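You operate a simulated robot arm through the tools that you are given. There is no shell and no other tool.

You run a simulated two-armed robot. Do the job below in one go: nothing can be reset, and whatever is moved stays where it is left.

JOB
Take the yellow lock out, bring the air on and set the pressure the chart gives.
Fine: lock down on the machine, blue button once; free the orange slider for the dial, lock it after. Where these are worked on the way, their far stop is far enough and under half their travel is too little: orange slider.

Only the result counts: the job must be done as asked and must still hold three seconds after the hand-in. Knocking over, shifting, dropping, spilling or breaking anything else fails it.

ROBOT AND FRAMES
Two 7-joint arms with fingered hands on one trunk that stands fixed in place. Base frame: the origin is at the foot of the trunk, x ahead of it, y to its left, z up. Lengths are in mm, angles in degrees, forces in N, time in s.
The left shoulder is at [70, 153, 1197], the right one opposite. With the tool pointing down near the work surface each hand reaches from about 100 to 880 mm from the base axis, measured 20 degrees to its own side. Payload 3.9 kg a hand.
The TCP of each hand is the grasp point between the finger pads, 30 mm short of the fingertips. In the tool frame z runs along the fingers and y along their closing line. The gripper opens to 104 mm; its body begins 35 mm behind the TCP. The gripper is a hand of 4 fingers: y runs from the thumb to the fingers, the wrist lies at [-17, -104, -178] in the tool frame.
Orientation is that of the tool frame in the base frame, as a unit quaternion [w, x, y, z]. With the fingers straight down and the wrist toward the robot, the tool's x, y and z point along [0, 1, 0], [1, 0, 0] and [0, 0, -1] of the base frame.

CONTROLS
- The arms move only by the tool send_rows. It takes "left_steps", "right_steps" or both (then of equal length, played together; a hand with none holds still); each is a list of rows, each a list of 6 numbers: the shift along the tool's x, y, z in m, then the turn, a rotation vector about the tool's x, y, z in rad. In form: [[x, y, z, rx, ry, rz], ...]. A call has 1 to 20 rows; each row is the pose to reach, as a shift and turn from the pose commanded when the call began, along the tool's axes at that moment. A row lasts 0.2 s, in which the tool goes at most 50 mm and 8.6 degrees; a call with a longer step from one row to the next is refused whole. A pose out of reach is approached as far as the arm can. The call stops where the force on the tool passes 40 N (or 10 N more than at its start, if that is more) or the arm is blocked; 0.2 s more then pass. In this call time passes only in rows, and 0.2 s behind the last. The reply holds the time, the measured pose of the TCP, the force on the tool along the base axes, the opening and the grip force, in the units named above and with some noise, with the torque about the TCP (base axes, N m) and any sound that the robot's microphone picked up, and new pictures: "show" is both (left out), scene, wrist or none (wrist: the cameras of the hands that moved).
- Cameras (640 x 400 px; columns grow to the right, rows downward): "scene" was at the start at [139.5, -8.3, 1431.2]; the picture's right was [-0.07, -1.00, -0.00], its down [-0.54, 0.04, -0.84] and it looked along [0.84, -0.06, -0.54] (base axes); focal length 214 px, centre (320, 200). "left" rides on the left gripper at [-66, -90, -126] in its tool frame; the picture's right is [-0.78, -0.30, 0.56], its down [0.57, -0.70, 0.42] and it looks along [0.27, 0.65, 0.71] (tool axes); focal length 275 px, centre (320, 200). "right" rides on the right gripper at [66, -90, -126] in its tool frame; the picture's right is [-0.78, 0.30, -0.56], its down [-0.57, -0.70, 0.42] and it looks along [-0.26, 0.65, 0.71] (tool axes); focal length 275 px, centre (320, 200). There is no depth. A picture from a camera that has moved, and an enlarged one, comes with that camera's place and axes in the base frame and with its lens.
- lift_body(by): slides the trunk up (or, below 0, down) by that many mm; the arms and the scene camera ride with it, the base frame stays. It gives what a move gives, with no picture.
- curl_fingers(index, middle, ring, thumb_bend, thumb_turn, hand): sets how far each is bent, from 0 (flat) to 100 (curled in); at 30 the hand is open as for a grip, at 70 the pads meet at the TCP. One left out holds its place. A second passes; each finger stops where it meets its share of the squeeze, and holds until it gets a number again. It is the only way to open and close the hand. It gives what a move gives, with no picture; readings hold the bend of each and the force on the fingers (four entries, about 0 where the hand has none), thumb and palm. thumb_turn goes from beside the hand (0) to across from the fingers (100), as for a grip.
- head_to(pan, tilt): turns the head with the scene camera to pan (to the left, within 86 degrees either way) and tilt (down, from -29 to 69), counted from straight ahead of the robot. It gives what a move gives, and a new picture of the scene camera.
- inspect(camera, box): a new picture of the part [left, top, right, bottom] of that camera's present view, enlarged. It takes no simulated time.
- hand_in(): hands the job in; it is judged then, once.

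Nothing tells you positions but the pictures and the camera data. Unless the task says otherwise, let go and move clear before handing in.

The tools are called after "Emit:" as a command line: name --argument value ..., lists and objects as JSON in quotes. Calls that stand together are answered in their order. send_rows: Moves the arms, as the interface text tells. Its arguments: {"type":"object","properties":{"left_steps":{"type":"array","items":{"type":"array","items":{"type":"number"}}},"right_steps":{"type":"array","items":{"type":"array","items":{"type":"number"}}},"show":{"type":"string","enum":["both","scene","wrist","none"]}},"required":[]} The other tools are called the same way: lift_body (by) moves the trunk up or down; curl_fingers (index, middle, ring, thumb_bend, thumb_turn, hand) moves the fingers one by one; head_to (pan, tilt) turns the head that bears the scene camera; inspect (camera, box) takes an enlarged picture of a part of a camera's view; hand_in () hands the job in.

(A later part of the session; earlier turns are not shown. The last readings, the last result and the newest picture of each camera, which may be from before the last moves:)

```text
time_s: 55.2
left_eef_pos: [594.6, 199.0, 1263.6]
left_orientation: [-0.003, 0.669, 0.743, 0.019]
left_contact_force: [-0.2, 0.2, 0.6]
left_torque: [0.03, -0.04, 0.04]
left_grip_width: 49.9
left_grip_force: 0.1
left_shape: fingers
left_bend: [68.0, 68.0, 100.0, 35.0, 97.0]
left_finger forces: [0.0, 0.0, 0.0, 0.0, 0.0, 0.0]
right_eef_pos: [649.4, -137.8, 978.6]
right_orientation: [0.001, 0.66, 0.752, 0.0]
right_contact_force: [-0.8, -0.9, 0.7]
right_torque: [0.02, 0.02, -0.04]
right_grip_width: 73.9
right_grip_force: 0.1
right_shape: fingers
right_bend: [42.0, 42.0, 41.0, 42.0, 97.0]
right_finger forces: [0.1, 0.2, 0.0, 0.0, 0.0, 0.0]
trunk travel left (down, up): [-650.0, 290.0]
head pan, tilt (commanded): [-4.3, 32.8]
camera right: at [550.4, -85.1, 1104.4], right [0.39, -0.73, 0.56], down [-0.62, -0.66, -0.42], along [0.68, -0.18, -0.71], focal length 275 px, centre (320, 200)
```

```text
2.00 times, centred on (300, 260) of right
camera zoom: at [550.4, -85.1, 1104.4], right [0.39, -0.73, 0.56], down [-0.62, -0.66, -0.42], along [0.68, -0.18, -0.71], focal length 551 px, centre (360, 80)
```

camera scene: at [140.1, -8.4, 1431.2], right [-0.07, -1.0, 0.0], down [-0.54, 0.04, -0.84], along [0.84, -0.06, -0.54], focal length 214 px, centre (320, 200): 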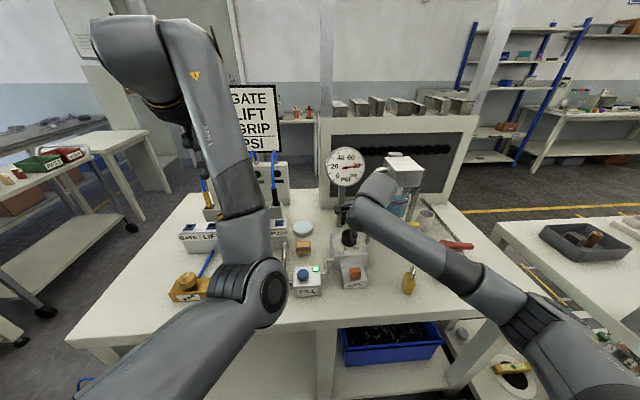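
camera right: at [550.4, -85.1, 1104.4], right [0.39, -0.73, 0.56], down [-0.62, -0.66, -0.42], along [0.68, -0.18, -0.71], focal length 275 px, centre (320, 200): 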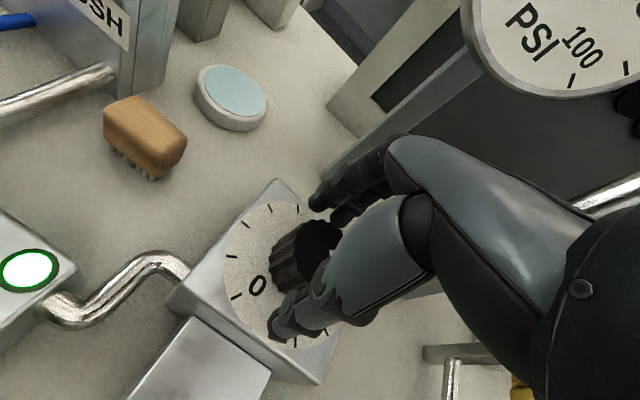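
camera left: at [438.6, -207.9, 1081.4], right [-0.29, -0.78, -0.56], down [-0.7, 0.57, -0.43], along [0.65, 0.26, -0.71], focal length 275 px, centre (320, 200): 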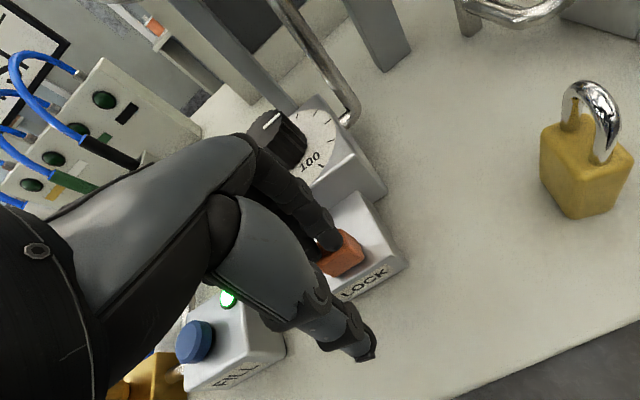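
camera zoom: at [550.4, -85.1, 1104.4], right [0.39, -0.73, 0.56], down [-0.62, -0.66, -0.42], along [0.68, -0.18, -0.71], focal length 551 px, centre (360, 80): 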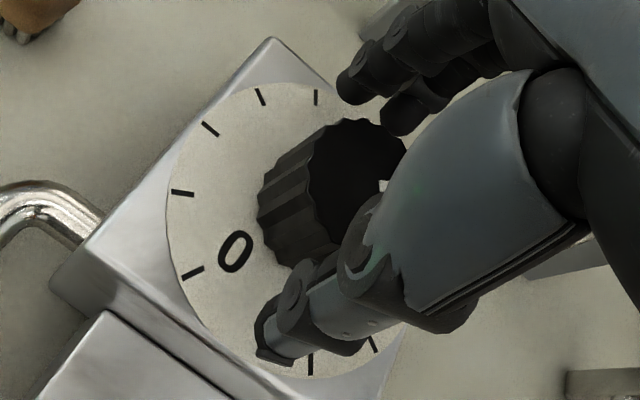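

The gauge held at about 69 while I regripped. Now I close again and check the balance.

Emit:
curl_fingers --hand "right" --index 62 --middle 62 --thumb_bend 62

Emit:
send_rows --right_steps '[[0, 0, 0, 0, 0, -0.1], [0, 0, 0, 0, 0, -0.2], [0, 0, 0, 0, 0, -0.3], [0, 0, 0, 0, 0, -0.4]]' --show "wrist"

Emit:
inspect --camera "scene" --box '[320, 140, 380, 200]'

```text
time_s: 56.2
left_eef_pos: [594.9, 198.9, 1263.6]
left_orientation: [-0.003, 0.67, 0.742, 0.02]
left_contact_force: [-0.2, -0.1, 0.3]
left_torque: [-0.01, -0.03, 0.0]
left_grip_width: 49.7
left_grip_force: 0.1
left_shape: fingers
left_bend: [68.0, 68.0, 100.0, 35.0, 97.0]
left_finger forces: [0.0, 0.0, 0.1, 0.1, 0.1, 0.0]
right_eef_pos: [649.3, -137.1, 978.4]
right_orientation: [0.0, 0.659, 0.752, 0.0]
right_contact_force: [6.3, -1.0, 1.7]
right_torque: [-0.03, -0.21, 0.0]
right_grip_width: 41.7
right_grip_force: 9.5
right_shape: fingers
right_bend: [55.0, 56.0, 41.0, 56.0, 97.0]
right_finger forces: [6.2, 6.8, 0.0, 0.0, 5.5, 0.0]
trunk travel left (down, up): [-650.0, 290.0]
head pan, tilt (commanded): [-4.3, 32.8]
```

```text
time_s: 57.2
left_eef_pos: [594.8, 199.0, 1263.3]
left_orientation: [-0.003, 0.669, 0.743, 0.02]
left_contact_force: [0.5, -0.7, 0.5]
left_torque: [-0.01, -0.02, 0.0]
left_grip_width: 49.7
left_grip_force: 0.0
left_shape: fingers
left_bend: [68.0, 68.0, 100.0, 35.0, 97.0]
left_finger forces: [0.1, 0.1, 0.1, 0.0, 0.1, 0.0]
right_eef_pos: [648.1, -137.7, 978.7]
right_orientation: [0.0, 0.496, 0.869, 0.0]
right_contact_force: [5.1, -0.9, 3.6]
right_torque: [0.01, -0.19, -0.01]
right_grip_width: 41.4
right_grip_force: 8.3
right_shape: fingers
right_bend: [55.0, 56.0, 41.0, 56.0, 97.0]
right_finger forces: [5.3, 6.5, 0.0, 0.0, 6.2, 0.1]
trunk travel left (down, up): [-650.0, 290.0]
head pan, tilt (commanded): [-4.3, 32.8]
camera right: at [537.5, -127.8, 1104.0], right [0.65, -0.52, 0.56], down [-0.31, -0.85, -0.42], along [0.69, 0.1, -0.71], focal length 275 px, centre (320, 200)
```

right: 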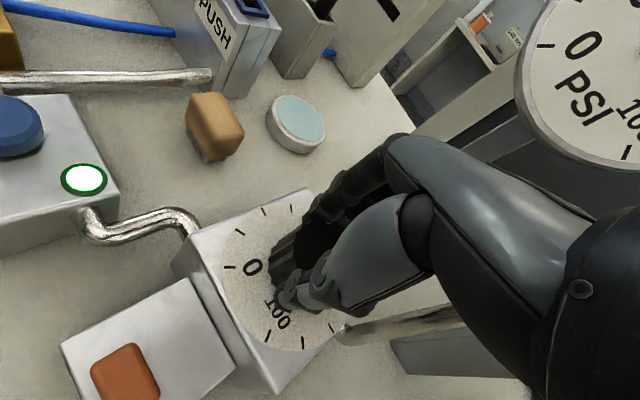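

```text
6.67 times, centred on (350, 170) of scene
camera zoom: at [140.2, -8.2, 1431.1], right [-0.07, -1.0, 0.0], down [-0.54, 0.04, -0.84], along [0.84, -0.06, -0.54], focal length 1430 px, centre (120, 400)
```

zoom: 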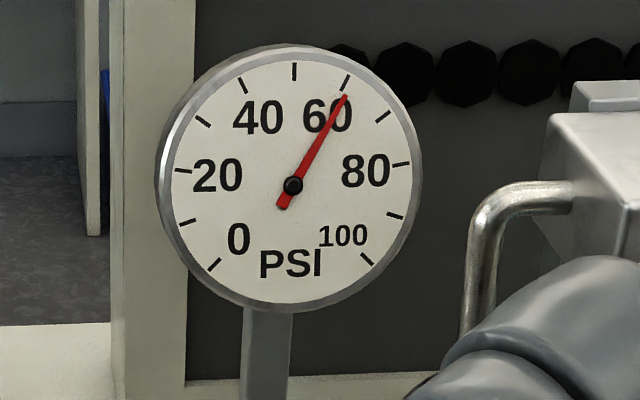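

The gauge now reads about 61–62. I let it settle for a moment and zoom in closer before the final trim.

Emit:
send_rows --right_steps '[[0, 0, 0, 0, 0, 0], [0, 0, 0, 0, 0, 0], [0, 0, 0, 0, 0, 0]]' --show "none"

Emit:
inspect --camera "scene" --box '[324, 144, 370, 190]'

Emit:
inspect --camera "right" --box '[490, 0, 640, 180]'

```text
time_s: 58.0
left_eef_pos: [594.9, 199.4, 1262.9]
left_orientation: [-0.003, 0.67, 0.742, 0.019]
left_contact_force: [-0.4, 0.0, -0.1]
left_torque: [0.03, 0.0, -0.01]
left_grip_width: 49.7
left_grip_force: 0.0
left_shape: fingers
left_bend: [68.0, 68.0, 100.0, 35.0, 97.0]
left_finger forces: [0.1, 0.0, 0.0, 0.0, 0.0, 0.1]
right_eef_pos: [649.9, -137.5, 977.3]
right_orientation: [0.001, 0.497, 0.868, 0.0]
right_contact_force: [4.6, -0.3, 3.4]
right_torque: [0.03, -0.16, 0.01]
right_grip_width: 41.0
right_grip_force: 9.3
right_shape: fingers
right_bend: [55.0, 56.0, 41.0, 56.0, 97.0]
right_finger forces: [5.2, 6.5, 0.0, 0.0, 6.3, 0.0]
trunk travel left (down, up): [-650.0, 290.0]
head pan, tilt (commanded): [-4.3, 32.8]
```

```text
8.70 times, centred on (347, 167) of scene
camera zoom: at [140.1, -8.0, 1431.1], right [-0.07, -1.0, 0.0], down [-0.54, 0.04, -0.84], along [0.84, -0.06, -0.54], focal length 1865 px, centre (85, 487)
```

zoom: 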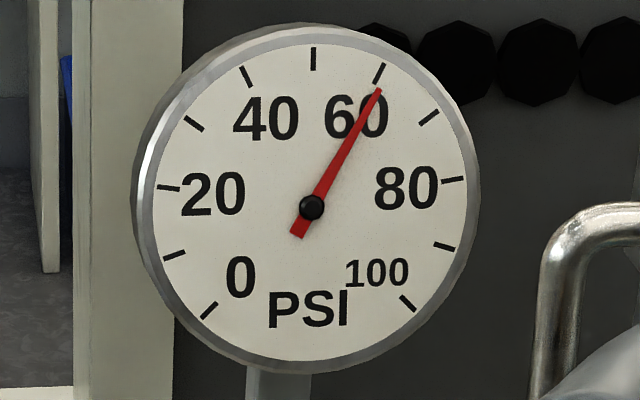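

```text
2.22 times, centred on (565, 90) of right
camera zoom: at [537.5, -127.5, 1104.0], right [0.65, -0.52, 0.56], down [-0.31, -0.85, -0.42], along [0.69, 0.1, -0.71], focal length 612 px, centre (-224, 444)
```

zoom: 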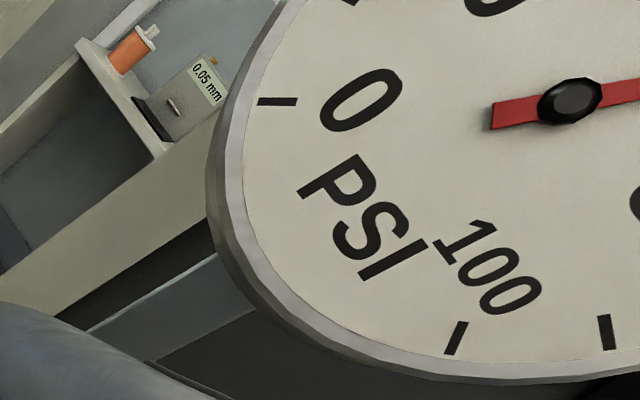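

Careful reading gives about 61 PSI. I trim by a further 3° counter-clockwise and re-read.

Emit:
send_rows --right_steps '[[0, 0, 0, 0, 0, -0.027], [0, 0, 0, 0, 0, -0.053], [0, 0, 0, 0, 0, -0.053], [0, 0, 0, 0, 0, -0.053]]' --show "none"

Emit:
inspect --camera "scene" --box '[324, 144, 370, 190]'

Emit:
inspect --camera "right" --box '[200, 160, 400, 360]'

```text
time_s: 59.0
left_eef_pos: [594.7, 199.6, 1263.5]
left_orientation: [-0.004, 0.669, 0.743, 0.02]
left_contact_force: [0.0, 0.4, 0.9]
left_torque: [0.03, 0.01, 0.02]
left_grip_width: 49.7
left_grip_force: 0.1
left_shape: fingers
left_bend: [68.0, 68.0, 100.0, 35.0, 97.0]
left_finger forces: [0.0, 0.0, 0.1, 0.0, 0.1, 0.0]
right_eef_pos: [649.1, -138.3, 978.8]
right_orientation: [-0.001, 0.473, 0.881, -0.001]
right_contact_force: [4.3, 0.6, 2.7]
right_torque: [0.05, -0.11, 0.01]
right_grip_width: 40.9
right_grip_force: 9.2
right_shape: fingers
right_bend: [55.0, 56.0, 41.0, 56.0, 97.0]
right_finger forces: [5.1, 6.2, 0.1, 0.1, 6.5, 0.0]
trunk travel left (down, up): [-650.0, 290.0]
head pan, tilt (commanded): [-4.3, 32.8]
```

```text
8.70 times, centred on (347, 167) of scene
camera zoom: at [140.1, -8.0, 1431.1], right [-0.07, -1.0, 0.0], down [-0.54, 0.04, -0.84], along [0.84, -0.06, -0.54], focal length 1865 px, centre (85, 487)
```

zoom: 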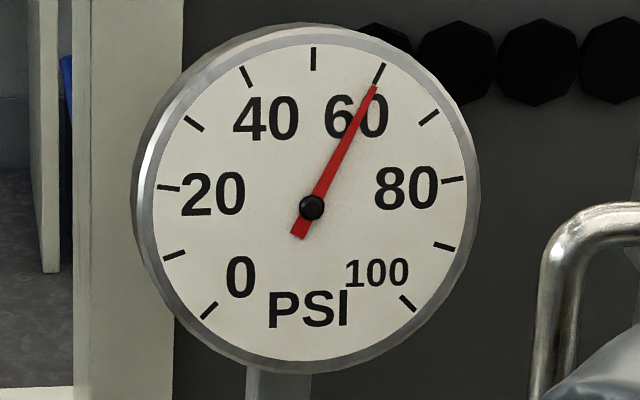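

```text
2.00 times, centred on (300, 260) of right
camera zoom: at [537.1, -133.5, 1104.1], right [0.68, -0.48, 0.56], down [-0.27, -0.86, -0.42], along [0.69, 0.14, -0.71], focal length 551 px, centre (360, 80)
```

zoom: 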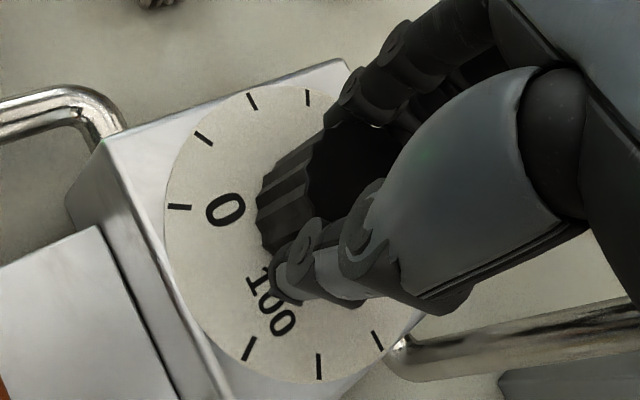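

The needle now points at the 60 mark. I open the fingers evenly and check that the reading holds.

Emit:
curl_fingers --hand "right" --index 42 --middle 42 --thumb_bend 42

Emit:
inspect --camera "scene" --box '[324, 144, 370, 190]'

Emit:
inspect --camera "right" --box '[200, 160, 400, 360]'

```text
time_s: 60.0
left_eef_pos: [594.4, 198.5, 1263.2]
left_orientation: [-0.003, 0.669, 0.743, 0.02]
left_contact_force: [-0.1, 0.0, -0.1]
left_torque: [0.03, -0.01, 0.02]
left_grip_width: 49.5
left_grip_force: 0.0
left_shape: fingers
left_bend: [68.0, 68.0, 100.0, 35.0, 97.0]
left_finger forces: [0.0, 0.0, 0.0, 0.0, 0.0, 0.1]
right_eef_pos: [649.5, -138.8, 978.1]
right_orientation: [0.001, 0.473, 0.881, 0.0]
right_contact_force: [-0.4, -1.1, 0.9]
right_torque: [-0.01, 0.04, -0.02]
right_grip_width: 74.0
right_grip_force: 0.1
right_shape: fingers
right_bend: [42.0, 42.0, 41.0, 42.0, 97.0]
right_finger forces: [0.0, 0.1, 0.1, 0.1, 0.0, 0.0]
trunk travel left (down, up): [-650.0, 290.0]
head pan, tilt (commanded): [-4.3, 32.8]
```

```text
8.70 times, centred on (347, 167) of scene
camera zoom: at [139.5, -8.2, 1431.2], right [-0.07, -1.0, 0.0], down [-0.54, 0.04, -0.84], along [0.84, -0.06, -0.54], focal length 1865 px, centre (85, 487)
```

zoom: 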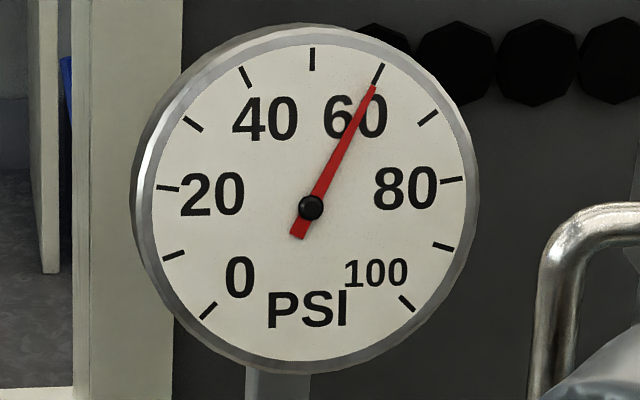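

```text
2.00 times, centred on (300, 260) of right
camera zoom: at [536.6, -133.7, 1104.3], right [0.68, -0.48, 0.56], down [-0.27, -0.86, -0.42], along [0.69, 0.14, -0.71], focal length 551 px, centre (360, 80)
```

zoom: 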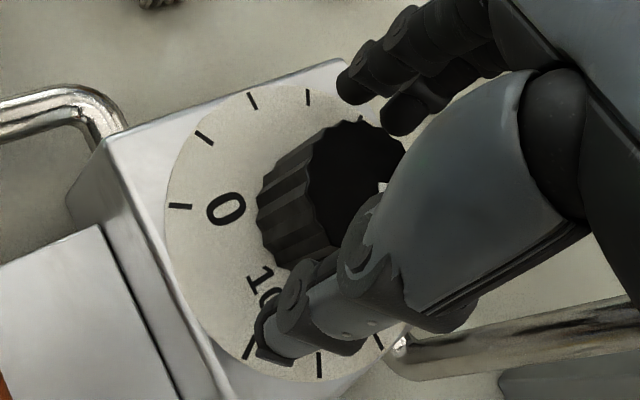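

The gauge stays at 60 after release. I raise the hand off the dial, turn it back to face forward and move in front of the slider block.

Emit:
send_rows --right_steps '[[0, 0, -0.03, 0, 0, 0], [0, 0, -0.06, 0, 0, 0], [0, 0, -0.09, 0, 0, 0], [0, 0, -0.12, 0, 0, 0], [0.0183, -0.0284, -0.12, 0, 0, 0.117], [0.0366, -0.0568, -0.12, 0, 0, 0.234], [0.055, -0.0852, -0.12, 0, 0, 0.351], [0.0733, -0.1136, -0.12, 0, 0, 0.468], [0.0916, -0.142, -0.12, 0, 0, 0.585]]'

Emit:
curl_fingers --hand "right" --index 70 --middle 70 --ring 70 --thumb_bend 70

Emit:
inspect --camera "right" --box '[100, 140, 400, 400]'

Emit:
inspect --camera "scene" --box '[320, 140, 400, 290]'

```text
time_s: 62.0
left_eef_pos: [593.0, 197.8, 1263.8]
left_orientation: [-0.003, 0.669, 0.743, 0.02]
left_contact_force: [0.6, 0.2, 0.5]
left_torque: [0.01, 0.0, 0.01]
left_grip_width: 49.7
left_grip_force: 0.1
left_shape: fingers
left_bend: [68.0, 68.0, 100.0, 35.0, 97.0]
left_finger forces: [0.0, 0.1, 0.0, 0.1, 0.0, 0.1]
right_eef_pos: [479.0, -143.2, 1097.7]
right_orientation: [0.001, 0.708, 0.707, 0.002]
right_contact_force: [0.7, -0.6, 0.1]
right_torque: [0.01, 0.01, -0.04]
right_grip_width: 73.8
right_grip_force: 0.0
right_shape: fingers
right_bend: [42.0, 42.0, 41.0, 42.0, 97.0]
right_finger forces: [0.0, 0.0, 0.0, 0.0, 0.0, 0.0]
trunk travel left (down, up): [-650.0, 290.0]
head pan, tilt (commanded): [-4.3, 32.8]
camera scene: at [138.4, -8.3, 1431.3], right [-0.07, -1.0, 0.0], down [-0.54, 0.04, -0.84], along [0.84, -0.06, -0.54], focal length 214 px, centre (320, 200)
camera right: at [388.1, -76.0, 1223.9], right [0.29, -0.78, 0.56], down [-0.7, -0.57, -0.43], along [0.65, -0.27, -0.71], focal length 275 px, centre (320, 200)
```

scene: 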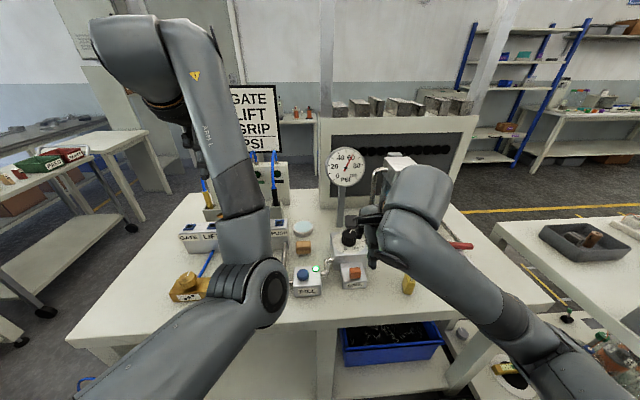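
right: 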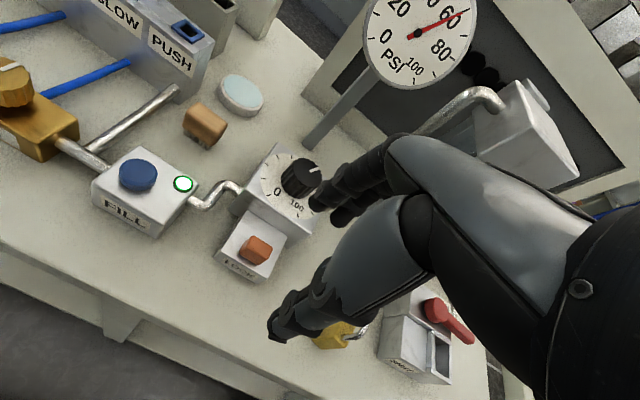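

```text
time_s: 63.0
left_eef_pos: [594.1, 198.9, 1263.3]
left_orientation: [-0.003, 0.669, 0.743, 0.02]
left_contact_force: [0.4, -0.7, 0.8]
left_torque: [-0.01, 0.0, 0.0]
left_grip_width: 49.7
left_grip_force: 0.1
left_shape: fingers
left_bend: [68.0, 68.0, 100.0, 35.0, 97.0]
left_finger forces: [0.1, 0.1, 0.0, 0.0, 0.0, 0.0]
right_eef_pos: [479.7, -141.2, 1099.1]
right_orientation: [0.0, 0.707, 0.707, -0.001]
right_contact_force: [0.1, -0.7, 0.0]
right_torque: [0.01, -0.01, -0.02]
right_grip_width: 3.3
right_grip_force: 0.1
right_shape: fingers
right_bend: [70.0, 70.0, 70.0, 70.0, 97.0]
right_finger forces: [0.1, 0.0, 0.0, 0.0, 0.0, 0.0]
trunk travel left (down, up): [-650.0, 290.0]
head pan, tilt (commanded): [-4.3, 32.8]
```

```text
1.54 times, centred on (250, 270) of right
camera zoom: at [389.3, -75.9, 1223.6], right [0.3, -0.78, 0.56], down [-0.7, -0.57, -0.42], along [0.65, -0.27, -0.71], focal length 424 px, centre (428, 92)
```

zoom: 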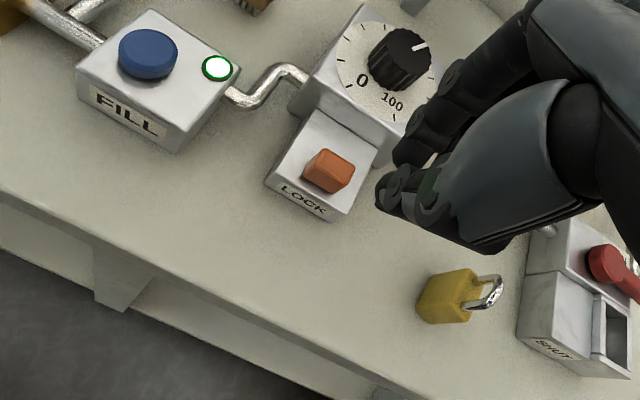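

```text
2.67 times, centred on (360, 215) of scene
camera zoom: at [139.4, -8.1, 1431.2], right [-0.07, -1.0, 0.0], down [-0.54, 0.04, -0.84], along [0.84, -0.06, -0.54], focal length 572 px, centre (213, 160)
```

zoom: 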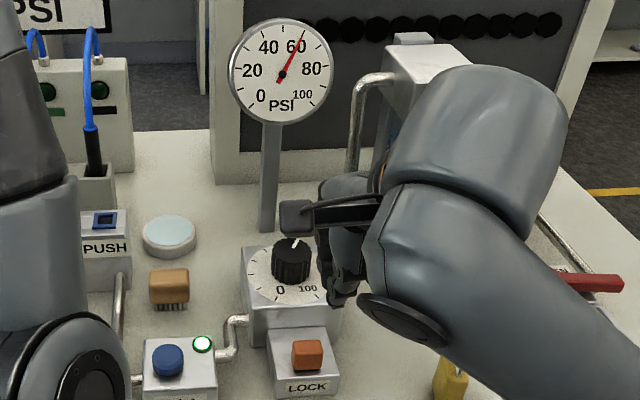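

Gauge still at 60. The cap's near face is at x≈529, and I lower the closed fingers just in front of it.

Emit:
send_rows --right_steps '[[0, 0, 0.04, 0, 0, 0], [0, 0, 0.08, 0, 0, 0], [0, 0, 0.12, 0, 0, 0], [0, 0, 0.145, 0, 0, 0], [0, 0, 0.155, 0, 0, 0]]' --show "wrist"

Emit:
inspect --camera "right" --box '[180, 140, 400, 340]'

Emit:
inspect --camera "scene" --box '[320, 220, 420, 320]'

```text
time_s: 64.2
left_eef_pos: [595.3, 199.3, 1263.4]
left_orientation: [-0.004, 0.67, 0.742, 0.02]
left_contact_force: [-0.3, -0.8, 0.0]
left_torque: [0.05, -0.02, 0.0]
left_grip_width: 49.7
left_grip_force: 0.0
left_shape: fingers
left_bend: [68.0, 68.0, 100.0, 35.0, 97.0]
left_finger forces: [0.0, 0.0, 0.0, 0.1, 0.0, 0.1]
right_eef_pos: [479.0, -140.4, 942.4]
right_orientation: [-0.001, 0.707, 0.707, 0.0]
right_contact_force: [-1.1, 0.0, -0.3]
right_torque: [-0.02, -0.01, 0.0]
right_grip_width: 3.2
right_grip_force: 0.2
right_shape: fingers
right_bend: [70.0, 70.0, 70.0, 70.0, 97.0]
right_finger forces: [0.0, 0.0, 0.1, 0.1, 0.0, 0.0]
trunk travel left (down, up): [-650.0, 290.0]
head pan, tilt (commanded): [-4.3, 32.8]
camera right: at [389.1, -75.7, 1069.1], right [0.3, -0.78, 0.56], down [-0.7, -0.57, -0.42], along [0.65, -0.27, -0.71], focal length 275 px, centre (320, 200)
```

right: 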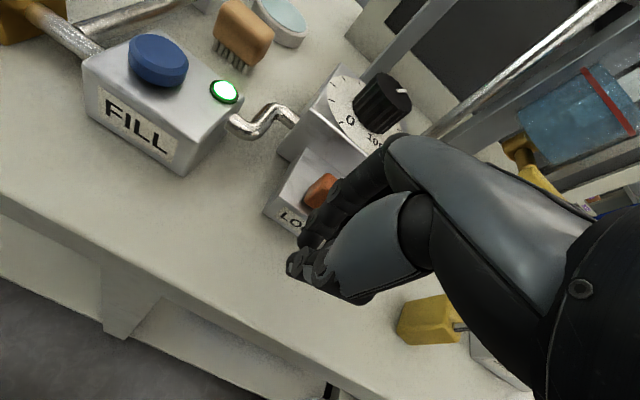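

```text
2.00 times, centred on (290, 240) of right
camera zoom: at [389.1, -75.7, 1069.1], right [0.3, -0.78, 0.56], down [-0.7, -0.57, -0.42], along [0.65, -0.27, -0.71], focal length 551 px, centre (380, 120)
```

zoom: 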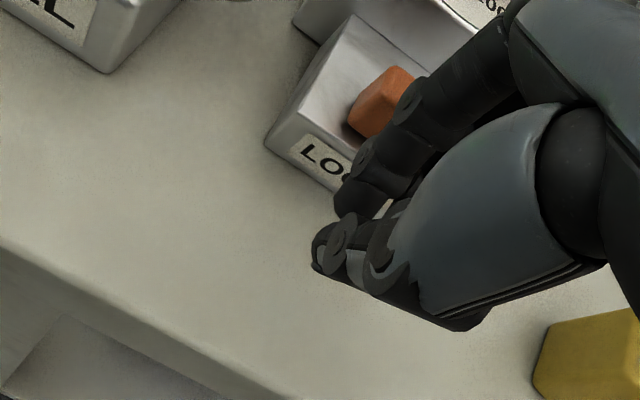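

```text
4.00 times, centred on (370, 270) of scene
camera zoom: at [139.5, -8.2, 1431.2], right [-0.07, -1.0, 0.0], down [-0.54, 0.04, -0.84], along [0.84, -0.06, -0.54], focal length 858 px, centre (120, -80)
```

zoom: 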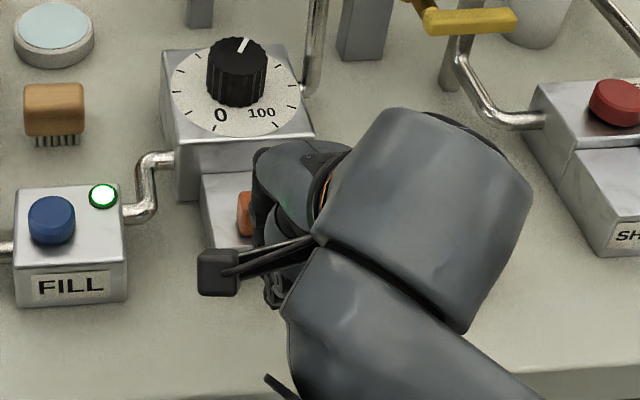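

The fingertips sit just above the block's level in front of the cap. I push forward until contact and on toward the far stop.

Emit:
send_rows --right_steps '[[0, 0.012, 0, 0, 0, 0], [0, 0.024, 0, 0, 0, 0], [0, 0.032, 0, 0, 0, 0], [0, 0.038, 0, 0, 0, 0]]' --show "wrist"

Emit:
inspect --camera "right" --box '[180, 140, 400, 340]'

```text
time_s: 65.2
left_eef_pos: [595.0, 198.4, 1263.1]
left_orientation: [-0.004, 0.669, 0.743, 0.019]
left_contact_force: [0.1, 0.8, -0.2]
left_torque: [0.0, 0.0, 0.02]
left_grip_width: 50.0
left_grip_force: 0.0
left_shape: fingers
left_bend: [68.0, 68.0, 100.0, 35.0, 97.0]
left_finger forces: [0.0, 0.0, 0.1, 0.0, 0.0, 0.0]
right_eef_pos: [518.3, -140.5, 944.9]
right_orientation: [0.0, 0.707, 0.707, 0.0]
right_contact_force: [-0.6, -0.2, 0.5]
right_torque: [0.01, 0.04, 0.01]
right_grip_width: 3.2
right_grip_force: 0.7
right_shape: fingers
right_bend: [70.0, 70.0, 70.0, 70.0, 97.0]
right_finger forces: [0.0, 0.7, 0.0, 0.1, 0.1, 0.0]
trunk travel left (down, up): [-650.0, 290.0]
head pan, tilt (commanded): [-4.3, 32.8]
camera right: at [427.4, -75.7, 1069.6], right [0.3, -0.78, 0.56], down [-0.7, -0.57, -0.42], along [0.65, -0.27, -0.71], focal length 275 px, centre (320, 200)
```

right: 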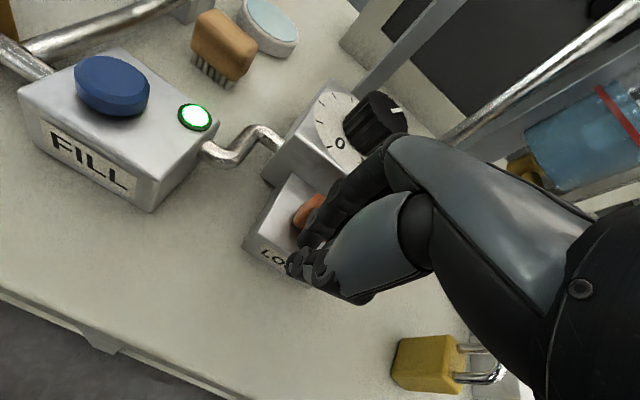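

```text
2.00 times, centred on (290, 240) of right
camera zoom: at [427.4, -75.7, 1069.6], right [0.3, -0.78, 0.56], down [-0.7, -0.57, -0.42], along [0.65, -0.27, -0.71], focal length 551 px, centre (380, 120)
```

zoom: 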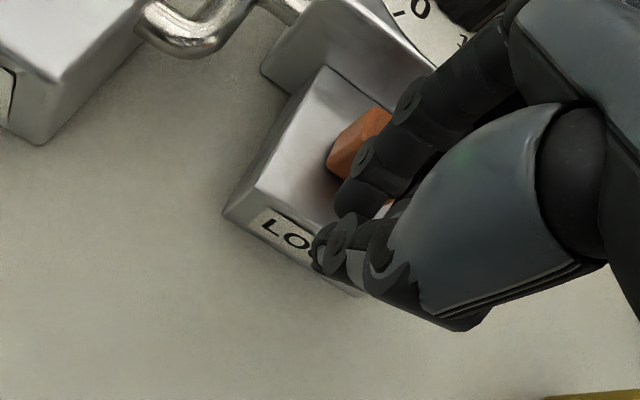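

Contact has begun on the middle finger. I continue pushing in small steps.

Emit:
send_rows --right_steps '[[0, 0.004, 0, 0, 0, 0], [0, 0.008, 0, 0, 0, 0], [0, 0.012, 0, 0, 0, 0], [0, 0.016, 0, 0, 0, 0], [0, 0.02, 0, 0, 0, 0]]' --show "wrist"

Emit:
inspect --camera "right" --box '[180, 140, 400, 340]'

Emit:
inspect --camera "scene" --box '[324, 144, 370, 190]'

```text
time_s: 66.4
left_eef_pos: [592.6, 199.5, 1264.4]
left_orientation: [-0.001, 0.669, 0.743, 0.02]
left_contact_force: [0.3, 0.0, -0.3]
left_torque: [0.03, 0.03, 0.02]
left_grip_width: 49.7
left_grip_force: 0.0
left_shape: fingers
left_bend: [68.0, 68.0, 100.0, 35.0, 97.0]
left_finger forces: [0.0, 0.0, 0.0, 0.0, 0.1, 0.1]
right_eef_pos: [536.3, -140.8, 944.8]
right_orientation: [0.002, 0.707, 0.707, 0.002]
right_contact_force: [-4.8, 0.2, 7.6]
right_torque: [-0.1, -0.05, -0.07]
right_grip_width: 2.4
right_grip_force: 4.8
right_shape: fingers
right_bend: [70.0, 71.0, 70.0, 70.0, 97.0]
right_finger forces: [0.5, 8.2, 0.0, 0.0, 0.0, 0.0]
trunk travel left (down, up): [-650.0, 290.0]
head pan, tilt (commanded): [-4.3, 32.8]
camera right: at [445.7, -75.3, 1071.2], right [0.29, -0.78, 0.56], down [-0.7, -0.57, -0.43], along [0.65, -0.27, -0.71], focal length 275 px, centre (320, 200)
```

right: 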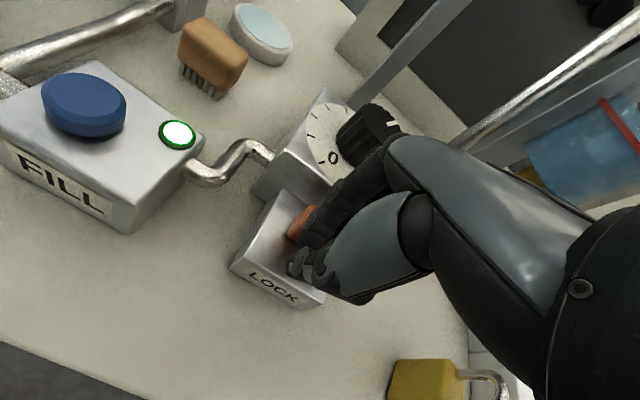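

```text
2.00 times, centred on (290, 240) of right
camera zoom: at [445.7, -75.3, 1071.2], right [0.29, -0.78, 0.56], down [-0.7, -0.57, -0.43], along [0.65, -0.27, -0.71], focal length 551 px, centre (380, 120)
```

zoom: 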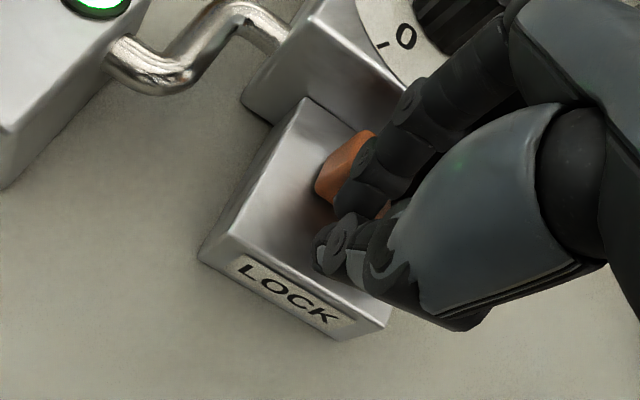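

```text
8.70 times, centred on (347, 167) of scene
camera zoom: at [137.2, -7.7, 1431.6], right [-0.07, -1.0, 0.0], down [-0.54, 0.04, -0.84], along [0.84, -0.06, -0.54], focal length 1865 px, centre (85, 487)
```

zoom: 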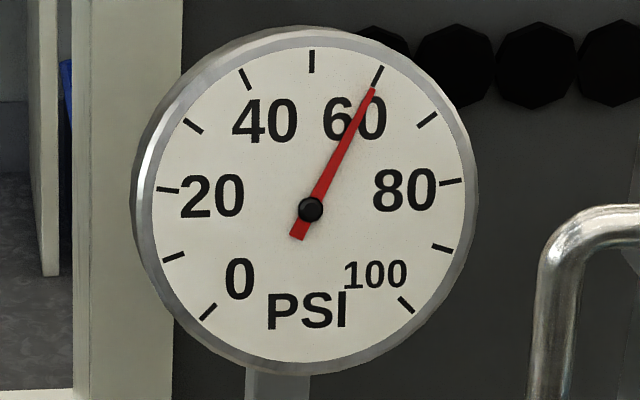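

The cap's near edge is at about x=548, and it was 552 when locked. I push a bit more to bring it to its stop.

Emit:
send_rows --right_steps '[[0, 0.003, 0, 0, 0, 0], [0, 0.006, 0, 0, 0, 0], [0, 0.009, 0, 0, 0, 0]]' --show "wrist"

Emit:
inspect --camera "right" --box '[180, 140, 400, 340]'

```text
time_s: 67.2
left_eef_pos: [589.4, 199.5, 1264.7]
left_orientation: [-0.001, 0.67, 0.742, 0.021]
left_contact_force: [0.0, -0.3, 0.2]
left_torque: [0.01, 0.01, -0.01]
left_grip_width: 49.7
left_grip_force: 0.0
left_shape: fingers
left_bend: [68.0, 68.0, 100.0, 35.0, 97.0]
left_finger forces: [0.1, 0.1, 0.1, 0.0, 0.0, 0.0]
right_eef_pos: [542.8, -141.0, 944.3]
right_orientation: [0.001, 0.707, 0.707, 0.0]
right_contact_force: [-12.8, 0.6, 9.5]
right_torque: [-0.08, 0.17, -0.01]
right_grip_width: 0.1
right_grip_force: 8.9
right_shape: fingers
right_bend: [71.0, 72.0, 70.0, 69.0, 97.0]
right_finger forces: [8.9, 9.5, 0.0, 0.0, 0.1, 0.0]
trunk travel left (down, up): [-650.0, 290.0]
head pan, tilt (commanded): [-4.3, 32.8]
camera right: at [452.7, -75.2, 1070.9], right [0.29, -0.78, 0.56], down [-0.7, -0.57, -0.43], along [0.65, -0.27, -0.71], focal length 275 px, centre (320, 200)
```

right: 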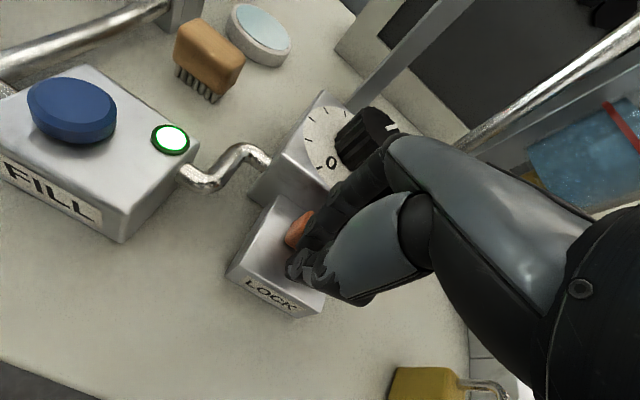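

```text
2.00 times, centred on (290, 240) of right
camera zoom: at [452.7, -75.2, 1070.9], right [0.29, -0.78, 0.56], down [-0.7, -0.57, -0.43], along [0.65, -0.27, -0.71], focal length 551 px, centre (380, 120)
```

zoom: 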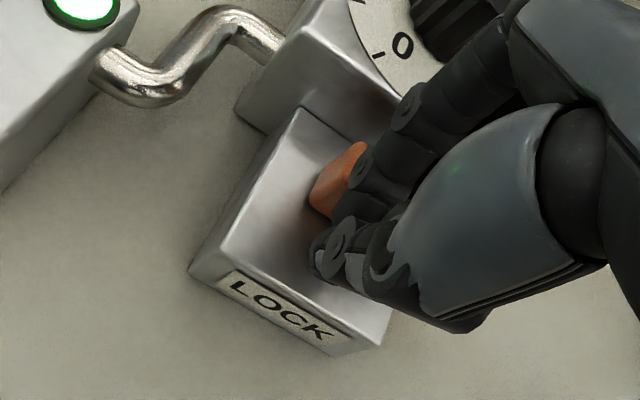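

The force rose to 13 N with the cap near x≈551, so it should be at the stop. I give a small extra push to be certain.

Emit:
send_rows --right_steps '[[0, 0.002, 0, 0, 0, 0], [0, 0.004, 0, 0, 0, 0]]' --show "none"

Emit:
inspect --camera "right" --box '[180, 140, 400, 340]'

```text
time_s: 67.8
left_eef_pos: [588.5, 198.6, 1266.6]
left_orientation: [-0.001, 0.67, 0.742, 0.021]
left_contact_force: [0.7, -0.5, -0.7]
left_torque: [-0.01, -0.03, 0.0]
left_grip_width: 49.7
left_grip_force: 0.0
left_shape: fingers
left_bend: [68.0, 68.0, 100.0, 35.0, 97.0]
left_finger forces: [0.0, 0.1, 0.1, 0.0, 0.0, 0.1]
right_eef_pos: [547.5, -140.6, 945.3]
right_orientation: [0.001, 0.707, 0.707, 0.001]
right_contact_force: [-17.8, -0.9, 11.3]
right_torque: [-0.05, 0.26, -0.02]
right_grip_width: 0.0
right_grip_force: 11.3
right_shape: fingers
right_bend: [71.0, 72.0, 70.0, 68.0, 97.0]
right_finger forces: [13.0, 9.7, 0.1, 0.0, 0.0, 0.1]
trunk travel left (down, up): [-650.0, 290.0]
head pan, tilt (commanded): [-4.3, 32.8]
```

```text
2.00 times, centred on (290, 240) of right
camera zoom: at [456.0, -75.1, 1071.4], right [0.29, -0.78, 0.56], down [-0.7, -0.57, -0.43], along [0.65, -0.27, -0.71], focal length 551 px, centre (380, 120)
```

zoom: 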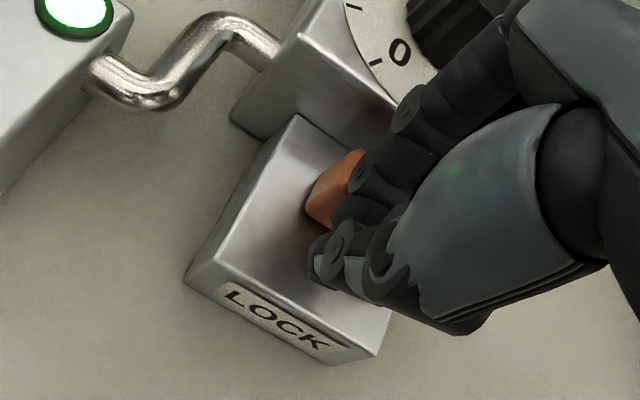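

At 18 N the cap no longer moves, so it is locked at its stop. I back straight off, lift clear and inspect everything.

Emit:
send_rows --right_steps '[[0, -0.01, 0, 0, 0, 0], [0, -0.03, 0, 0, 0, 0], [0, -0.055, 0, 0, 0, 0], [0, -0.06, -0.04, 0, 0, 0], [0, -0.06, -0.085, 0, 0, 0], [0, -0.06, -0.13, 0, 0, 0], [-0.04, -0.06, -0.15, 0, 0, 0], [-0.085, -0.06, -0.16, 0, 0, 0], [-0.13, -0.06, -0.17, 0, 0, 0], [-0.175, -0.06, -0.18, 0, 0, 0], [-0.22, -0.06, -0.19, 0, 0, 0], [-0.265, -0.06, -0.19, 0, 0, 0]]' --show "scene"

Emit:
inspect --camera "scene" --box '[320, 220, 400, 300]'

Emit:
inspect --camera "scene" --box '[324, 144, 370, 190]'

Emit:
inspect --camera "scene" --box '[390, 190, 500, 300]'

```text
time_s: 70.4
left_eef_pos: [594.6, 195.8, 1263.5]
left_orientation: [-0.004, 0.67, 0.742, 0.02]
left_contact_force: [0.5, -1.1, -0.5]
left_torque: [-0.01, 0.02, 0.04]
left_grip_width: 49.7
left_grip_force: 0.0
left_shape: fingers
left_bend: [68.0, 68.0, 100.0, 35.0, 97.0]
left_finger forces: [0.0, 0.1, 0.0, 0.0, 0.0, 0.0]
right_eef_pos: [489.5, -408.8, 1134.5]
right_orientation: [0.0, 0.707, 0.707, -0.001]
right_contact_force: [0.2, 0.2, -0.6]
right_torque: [0.02, -0.04, 0.04]
right_grip_width: 2.7
right_grip_force: 0.0
right_shape: fingers
right_bend: [70.0, 70.0, 70.0, 70.0, 97.0]
right_finger forces: [0.0, 0.1, 0.0, 0.0, 0.0, 0.0]
trunk travel left (down, up): [-650.0, 290.0]
head pan, tilt (commanded): [-4.3, 32.8]
camera scene: at [139.2, -10.2, 1431.2], right [-0.08, -1.0, 0.0], down [-0.54, 0.04, -0.84], along [0.84, -0.06, -0.54], focal length 214 px, centre (320, 200)
```

scene: 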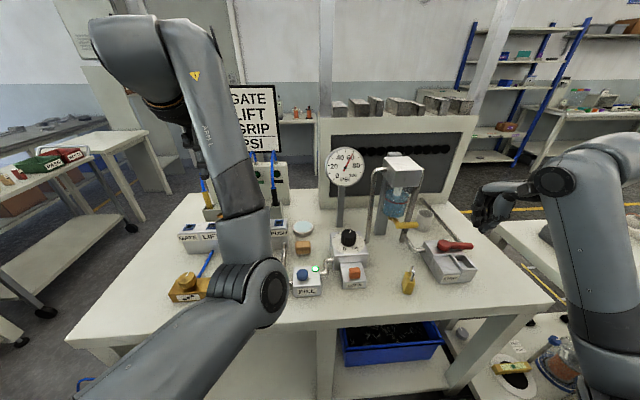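

```text
5.00 times, centred on (360, 260) of scene
camera zoom: at [139.2, -10.2, 1431.2], right [-0.08, -1.0, 0.0], down [-0.54, 0.04, -0.84], along [0.84, -0.06, -0.54], focal length 1072 px, centre (120, -100)
```

zoom: 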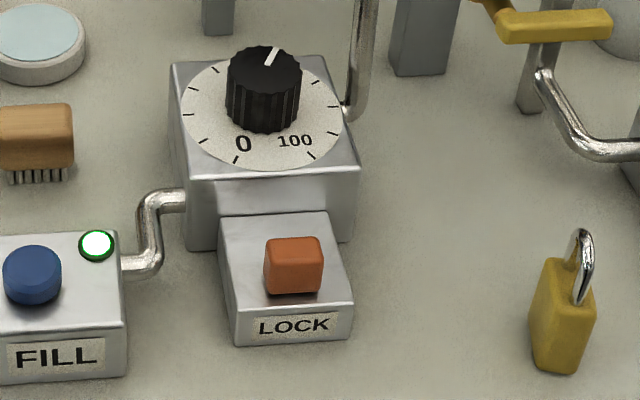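

```text
8.70 times, centred on (347, 167) of scene
camera zoom: at [139.2, -10.2, 1431.2], right [-0.08, -1.0, 0.0], down [-0.54, 0.04, -0.84], along [0.84, -0.06, -0.54], focal length 1865 px, centre (85, 487)
```

zoom: 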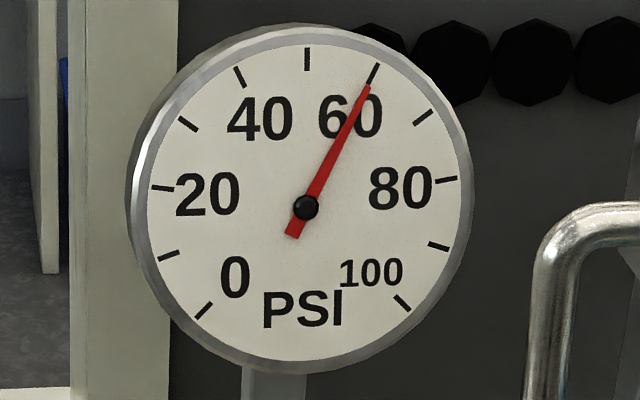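

```text
3.64 times, centred on (445, 245) of scene
camera zoom: at [139.2, -10.2, 1431.2], right [-0.08, -1.0, 0.0], down [-0.54, 0.04, -0.84], along [0.84, -0.06, -0.54], focal length 780 px, centre (-134, 36)
```

zoom: 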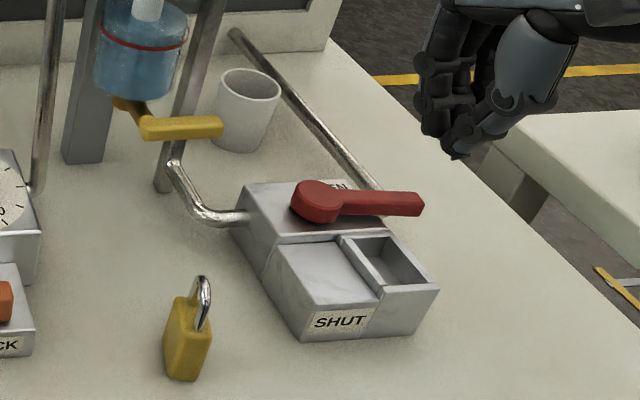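

Gauge, lever, lock and dial look right, but the slider cap looks as if it is back near the front again. I zoom in to measure where it really is.

Emit:
inspect --camera "scene" --box '[335, 250, 375, 295]'

Emit:
inspect --camera "right" --box '[0, 0, 320, 260]'

```text
8.89 times, centred on (355, 272) of scene
camera zoom: at [139.2, -10.2, 1431.2], right [-0.08, -1.0, 0.0], down [-0.54, 0.04, -0.84], along [0.84, -0.06, -0.54], focal length 1906 px, centre (9, -444)
```

zoom: 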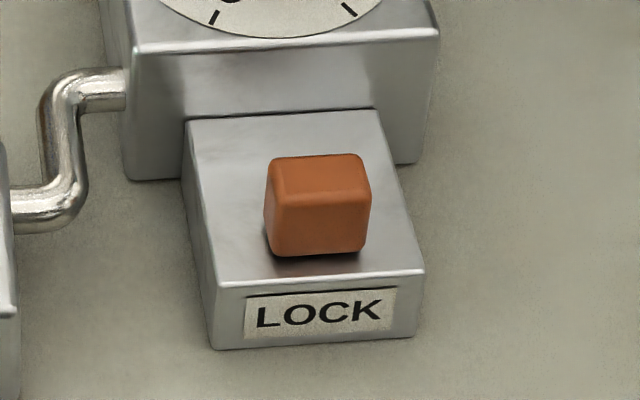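

```text
1.54 times, centred on (160, 130) of right
camera zoom: at [399.7, -343.3, 1260.3], right [0.3, -0.78, 0.56], down [-0.7, -0.57, -0.43], along [0.65, -0.26, -0.71], focal length 424 px, centre (566, 308)
```

zoom: 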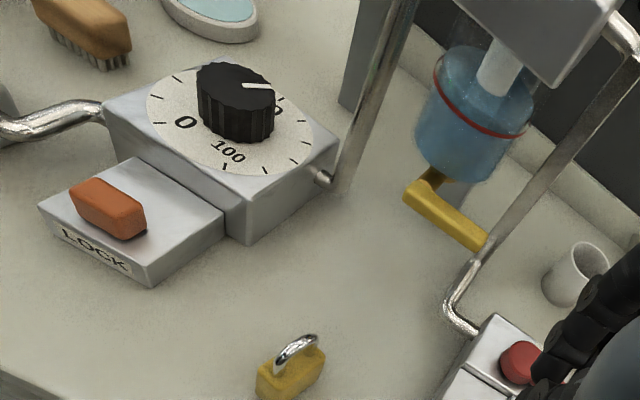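

Yes, the cap is back at the front: the fingertips were partly on top of it and dragged it back as I retreated. I'll redo it by pressing on its top, dragging it forward, and then lifting off vertically.

Emit:
curl_fingers --hand "right" --index 68 --middle 68 --ring 100 --thumb_bend 35

Emit:
send_rows --right_steps '[[0.039, 0.005, 0, 0, 0, 0], [0.078, 0.01, 0, 0, 0, 0], [0.117, 0.015, 0, 0, 0, 0], [0.156, 0.02, 0, 0, 0, 0], [0.195, 0.025, 0, 0, 0, 0], [0.234, 0.031, 0, 0, 0, 0], [0.271, 0.0365, 0, 0, 0, 0], [0.271, 0.0365, 0.04, 0, 0, 0], [0.271, 0.0365, 0.08, 0, 0, 0], [0.271, 0.0365, 0.12, 0, 0, 0], [0.271, 0.0365, 0.145, 0, 0, 0]]' --show "wrist"

Emit:
inspect --camera "right" --box '[180, 140, 400, 340]'

```text
time_s: 71.4
left_eef_pos: [594.5, 197.9, 1264.0]
left_orientation: [-0.003, 0.67, 0.742, 0.021]
left_contact_force: [0.1, -0.2, -0.4]
left_torque: [0.01, 0.0, 0.04]
left_grip_width: 49.6
left_grip_force: 0.1
left_shape: fingers
left_bend: [68.0, 68.0, 100.0, 35.0, 97.0]
left_finger forces: [0.0, 0.1, 0.0, 0.1, 0.1, 0.0]
right_eef_pos: [490.8, -406.2, 1135.6]
right_orientation: [0.0, 0.707, 0.707, 0.0]
right_contact_force: [0.5, -0.2, 0.5]
right_torque: [0.02, -0.02, -0.01]
right_grip_width: 49.1
right_grip_force: 0.1
right_shape: fingers
right_bend: [68.0, 68.0, 100.0, 35.0, 97.0]
right_finger forces: [0.0, 0.0, 0.0, 0.1, 0.0, 0.0]
trunk travel left (down, up): [-650.0, 290.0]
head pan, tilt (commanded): [-4.3, 32.8]
```

```text
time_s: 73.8
left_eef_pos: [593.7, 198.2, 1263.5]
left_orientation: [-0.003, 0.669, 0.743, 0.02]
left_contact_force: [0.3, -1.2, 0.1]
left_torque: [0.02, 0.01, -0.01]
left_grip_width: 49.6
left_grip_force: 0.1
left_shape: fingers
left_bend: [68.0, 68.0, 100.0, 35.0, 97.0]
left_finger forces: [0.0, 0.1, 0.0, 0.0, 0.0, 0.0]
right_eef_pos: [528.0, -134.7, 989.2]
right_orientation: [0.001, 0.707, 0.707, 0.001]
right_contact_force: [0.1, 0.1, -0.2]
right_torque: [0.01, -0.03, 0.01]
right_grip_width: 49.4
right_grip_force: 0.0
right_shape: fingers
right_bend: [68.0, 68.0, 100.0, 35.0, 97.0]
right_finger forces: [0.1, 0.1, 0.1, 0.1, 0.1, 0.0]
trunk travel left (down, up): [-650.0, 290.0]
head pan, tilt (commanded): [-4.3, 32.8]
camera right: at [436.4, -69.7, 1114.7], right [0.3, -0.78, 0.56], down [-0.7, -0.57, -0.43], along [0.65, -0.26, -0.71], focal length 275 px, centre (320, 200)
```

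right: 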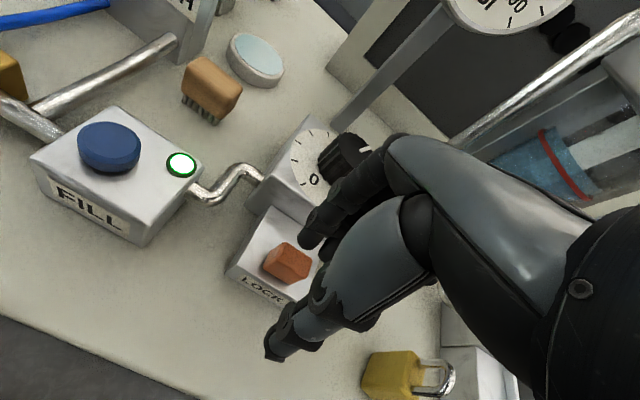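

```text
2.00 times, centred on (290, 240) of right
camera zoom: at [436.4, -69.7, 1114.7], right [0.3, -0.78, 0.56], down [-0.7, -0.57, -0.43], along [0.65, -0.26, -0.71], focal length 551 px, centre (380, 120)
```

zoom: 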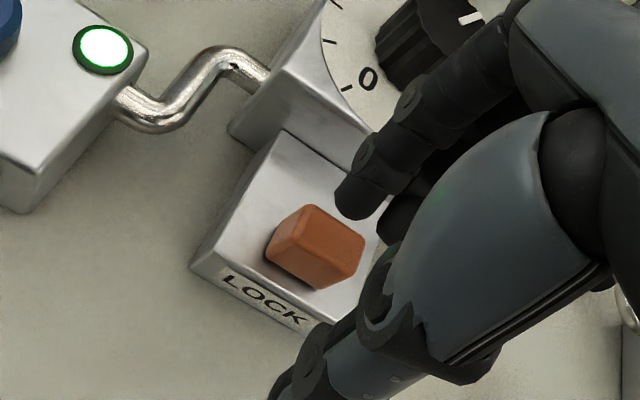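

The index and middle tips are over the cap at (538, −129) and (541, −148). I press down onto it.

Emit:
send_rows --right_steps '[[0, -0.001, 0.012, 0, 0, 0], [0, -0.001, 0.024, 0, 0, 0], [0, -0.001, 0.03, 0, 0, 0], [0, -0.001, 0.034, 0, 0, 0], [0, -0.001, 0.037, 0, 0, 0]]' --show "none"

Emit:
inspect --camera "right" --box '[180, 140, 400, 340]'

```text
time_s: 75.0
left_eef_pos: [591.5, 199.1, 1265.6]
left_orientation: [-0.002, 0.67, 0.742, 0.019]
left_contact_force: [0.5, 0.1, 0.1]
left_torque: [0.03, -0.01, -0.01]
left_grip_width: 49.5
left_grip_force: 0.0
left_shape: fingers
left_bend: [68.0, 68.0, 100.0, 35.0, 97.0]
left_finger forces: [0.0, 0.0, 0.0, 0.0, 0.0, 0.0]
right_eef_pos: [526.2, -133.7, 957.7]
right_orientation: [0.004, 0.708, 0.706, 0.005]
right_contact_force: [5.8, -1.8, 27.8]
right_torque: [0.17, -0.45, -0.08]
right_grip_width: 48.2
right_grip_force: 14.2
right_shape: fingers
right_bend: [68.0, 68.0, 100.0, 35.0, 97.0]
right_finger forces: [24.5, 2.8, 0.0, 0.0, 0.1, 0.1]
trunk travel left (down, up): [-650.0, 290.0]
head pan, tilt (commanded): [-4.3, 32.8]
```

```text
2.00 times, centred on (290, 240) of right
camera zoom: at [434.1, -69.3, 1081.6], right [0.29, -0.78, 0.56], down [-0.7, -0.57, -0.43], along [0.66, -0.26, -0.71], focal length 551 px, centre (380, 120)
```

zoom: 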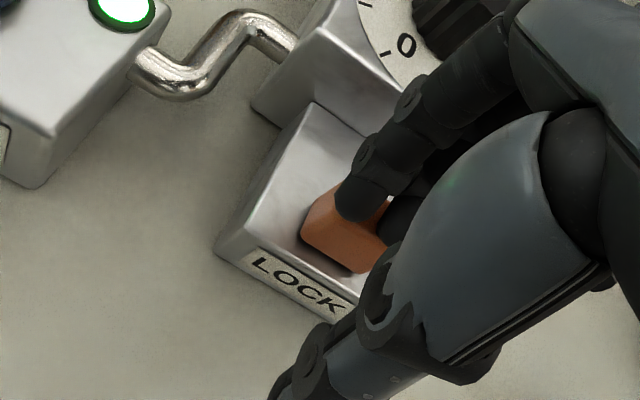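

I'm pressing at about 28 N. I ease off slightly and drag the cap forward.

Emit:
send_rows --right_steps '[[0, 0.003, -0.0015, 0, 0, 0], [0, 0.008, -0.0015, 0, 0, 0], [0, 0.013, -0.0015, 0, 0, 0], [0, 0.018, -0.0015, 0, 0, 0], [0, 0.023, -0.0015, 0, 0, 0], [0, 0.027, -0.0015, 0, 0, 0]]' --show "none"

Emit:
inspect --camera "right" --box '[180, 140, 400, 340]'

```text
time_s: 76.4
left_eef_pos: [591.2, 199.8, 1263.3]
left_orientation: [-0.002, 0.669, 0.743, 0.02]
left_contact_force: [-0.8, 0.0, 0.7]
left_torque: [0.01, 0.01, 0.01]
left_grip_width: 49.4
left_grip_force: 0.1
left_shape: fingers
left_bend: [68.0, 68.0, 100.0, 35.0, 97.0]
left_finger forces: [0.0, 0.1, 0.0, 0.0, 0.1, 0.1]
right_eef_pos: [551.0, -134.0, 954.8]
right_orientation: [0.001, 0.707, 0.707, 0.001]
right_contact_force: [-0.4, 2.4, 21.0]
right_torque: [0.18, -0.02, -0.05]
right_grip_width: 40.9
right_grip_force: 10.5
right_shape: fingers
right_bend: [71.0, 71.0, 100.0, 35.0, 97.0]
right_finger forces: [16.4, 4.9, 0.1, 0.0, 0.1, 0.0]
trunk travel left (down, up): [-650.0, 290.0]
head pan, tilt (commanded): [-4.3, 32.8]
```

```text
2.00 times, centred on (290, 240) of right
camera zoom: at [459.9, -68.6, 1080.0], right [0.3, -0.78, 0.56], down [-0.7, -0.57, -0.43], along [0.65, -0.26, -0.71], focal length 551 px, centre (380, 120)
```

zoom: 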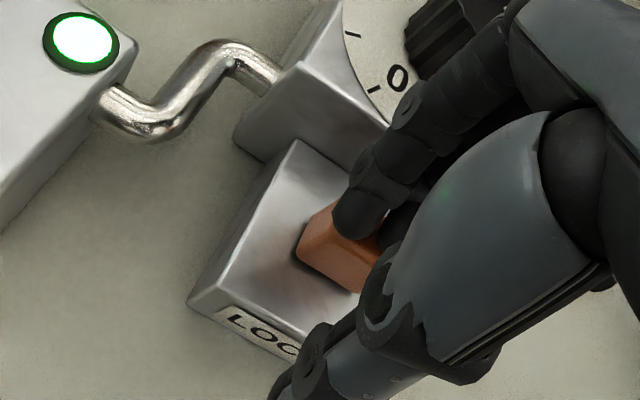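

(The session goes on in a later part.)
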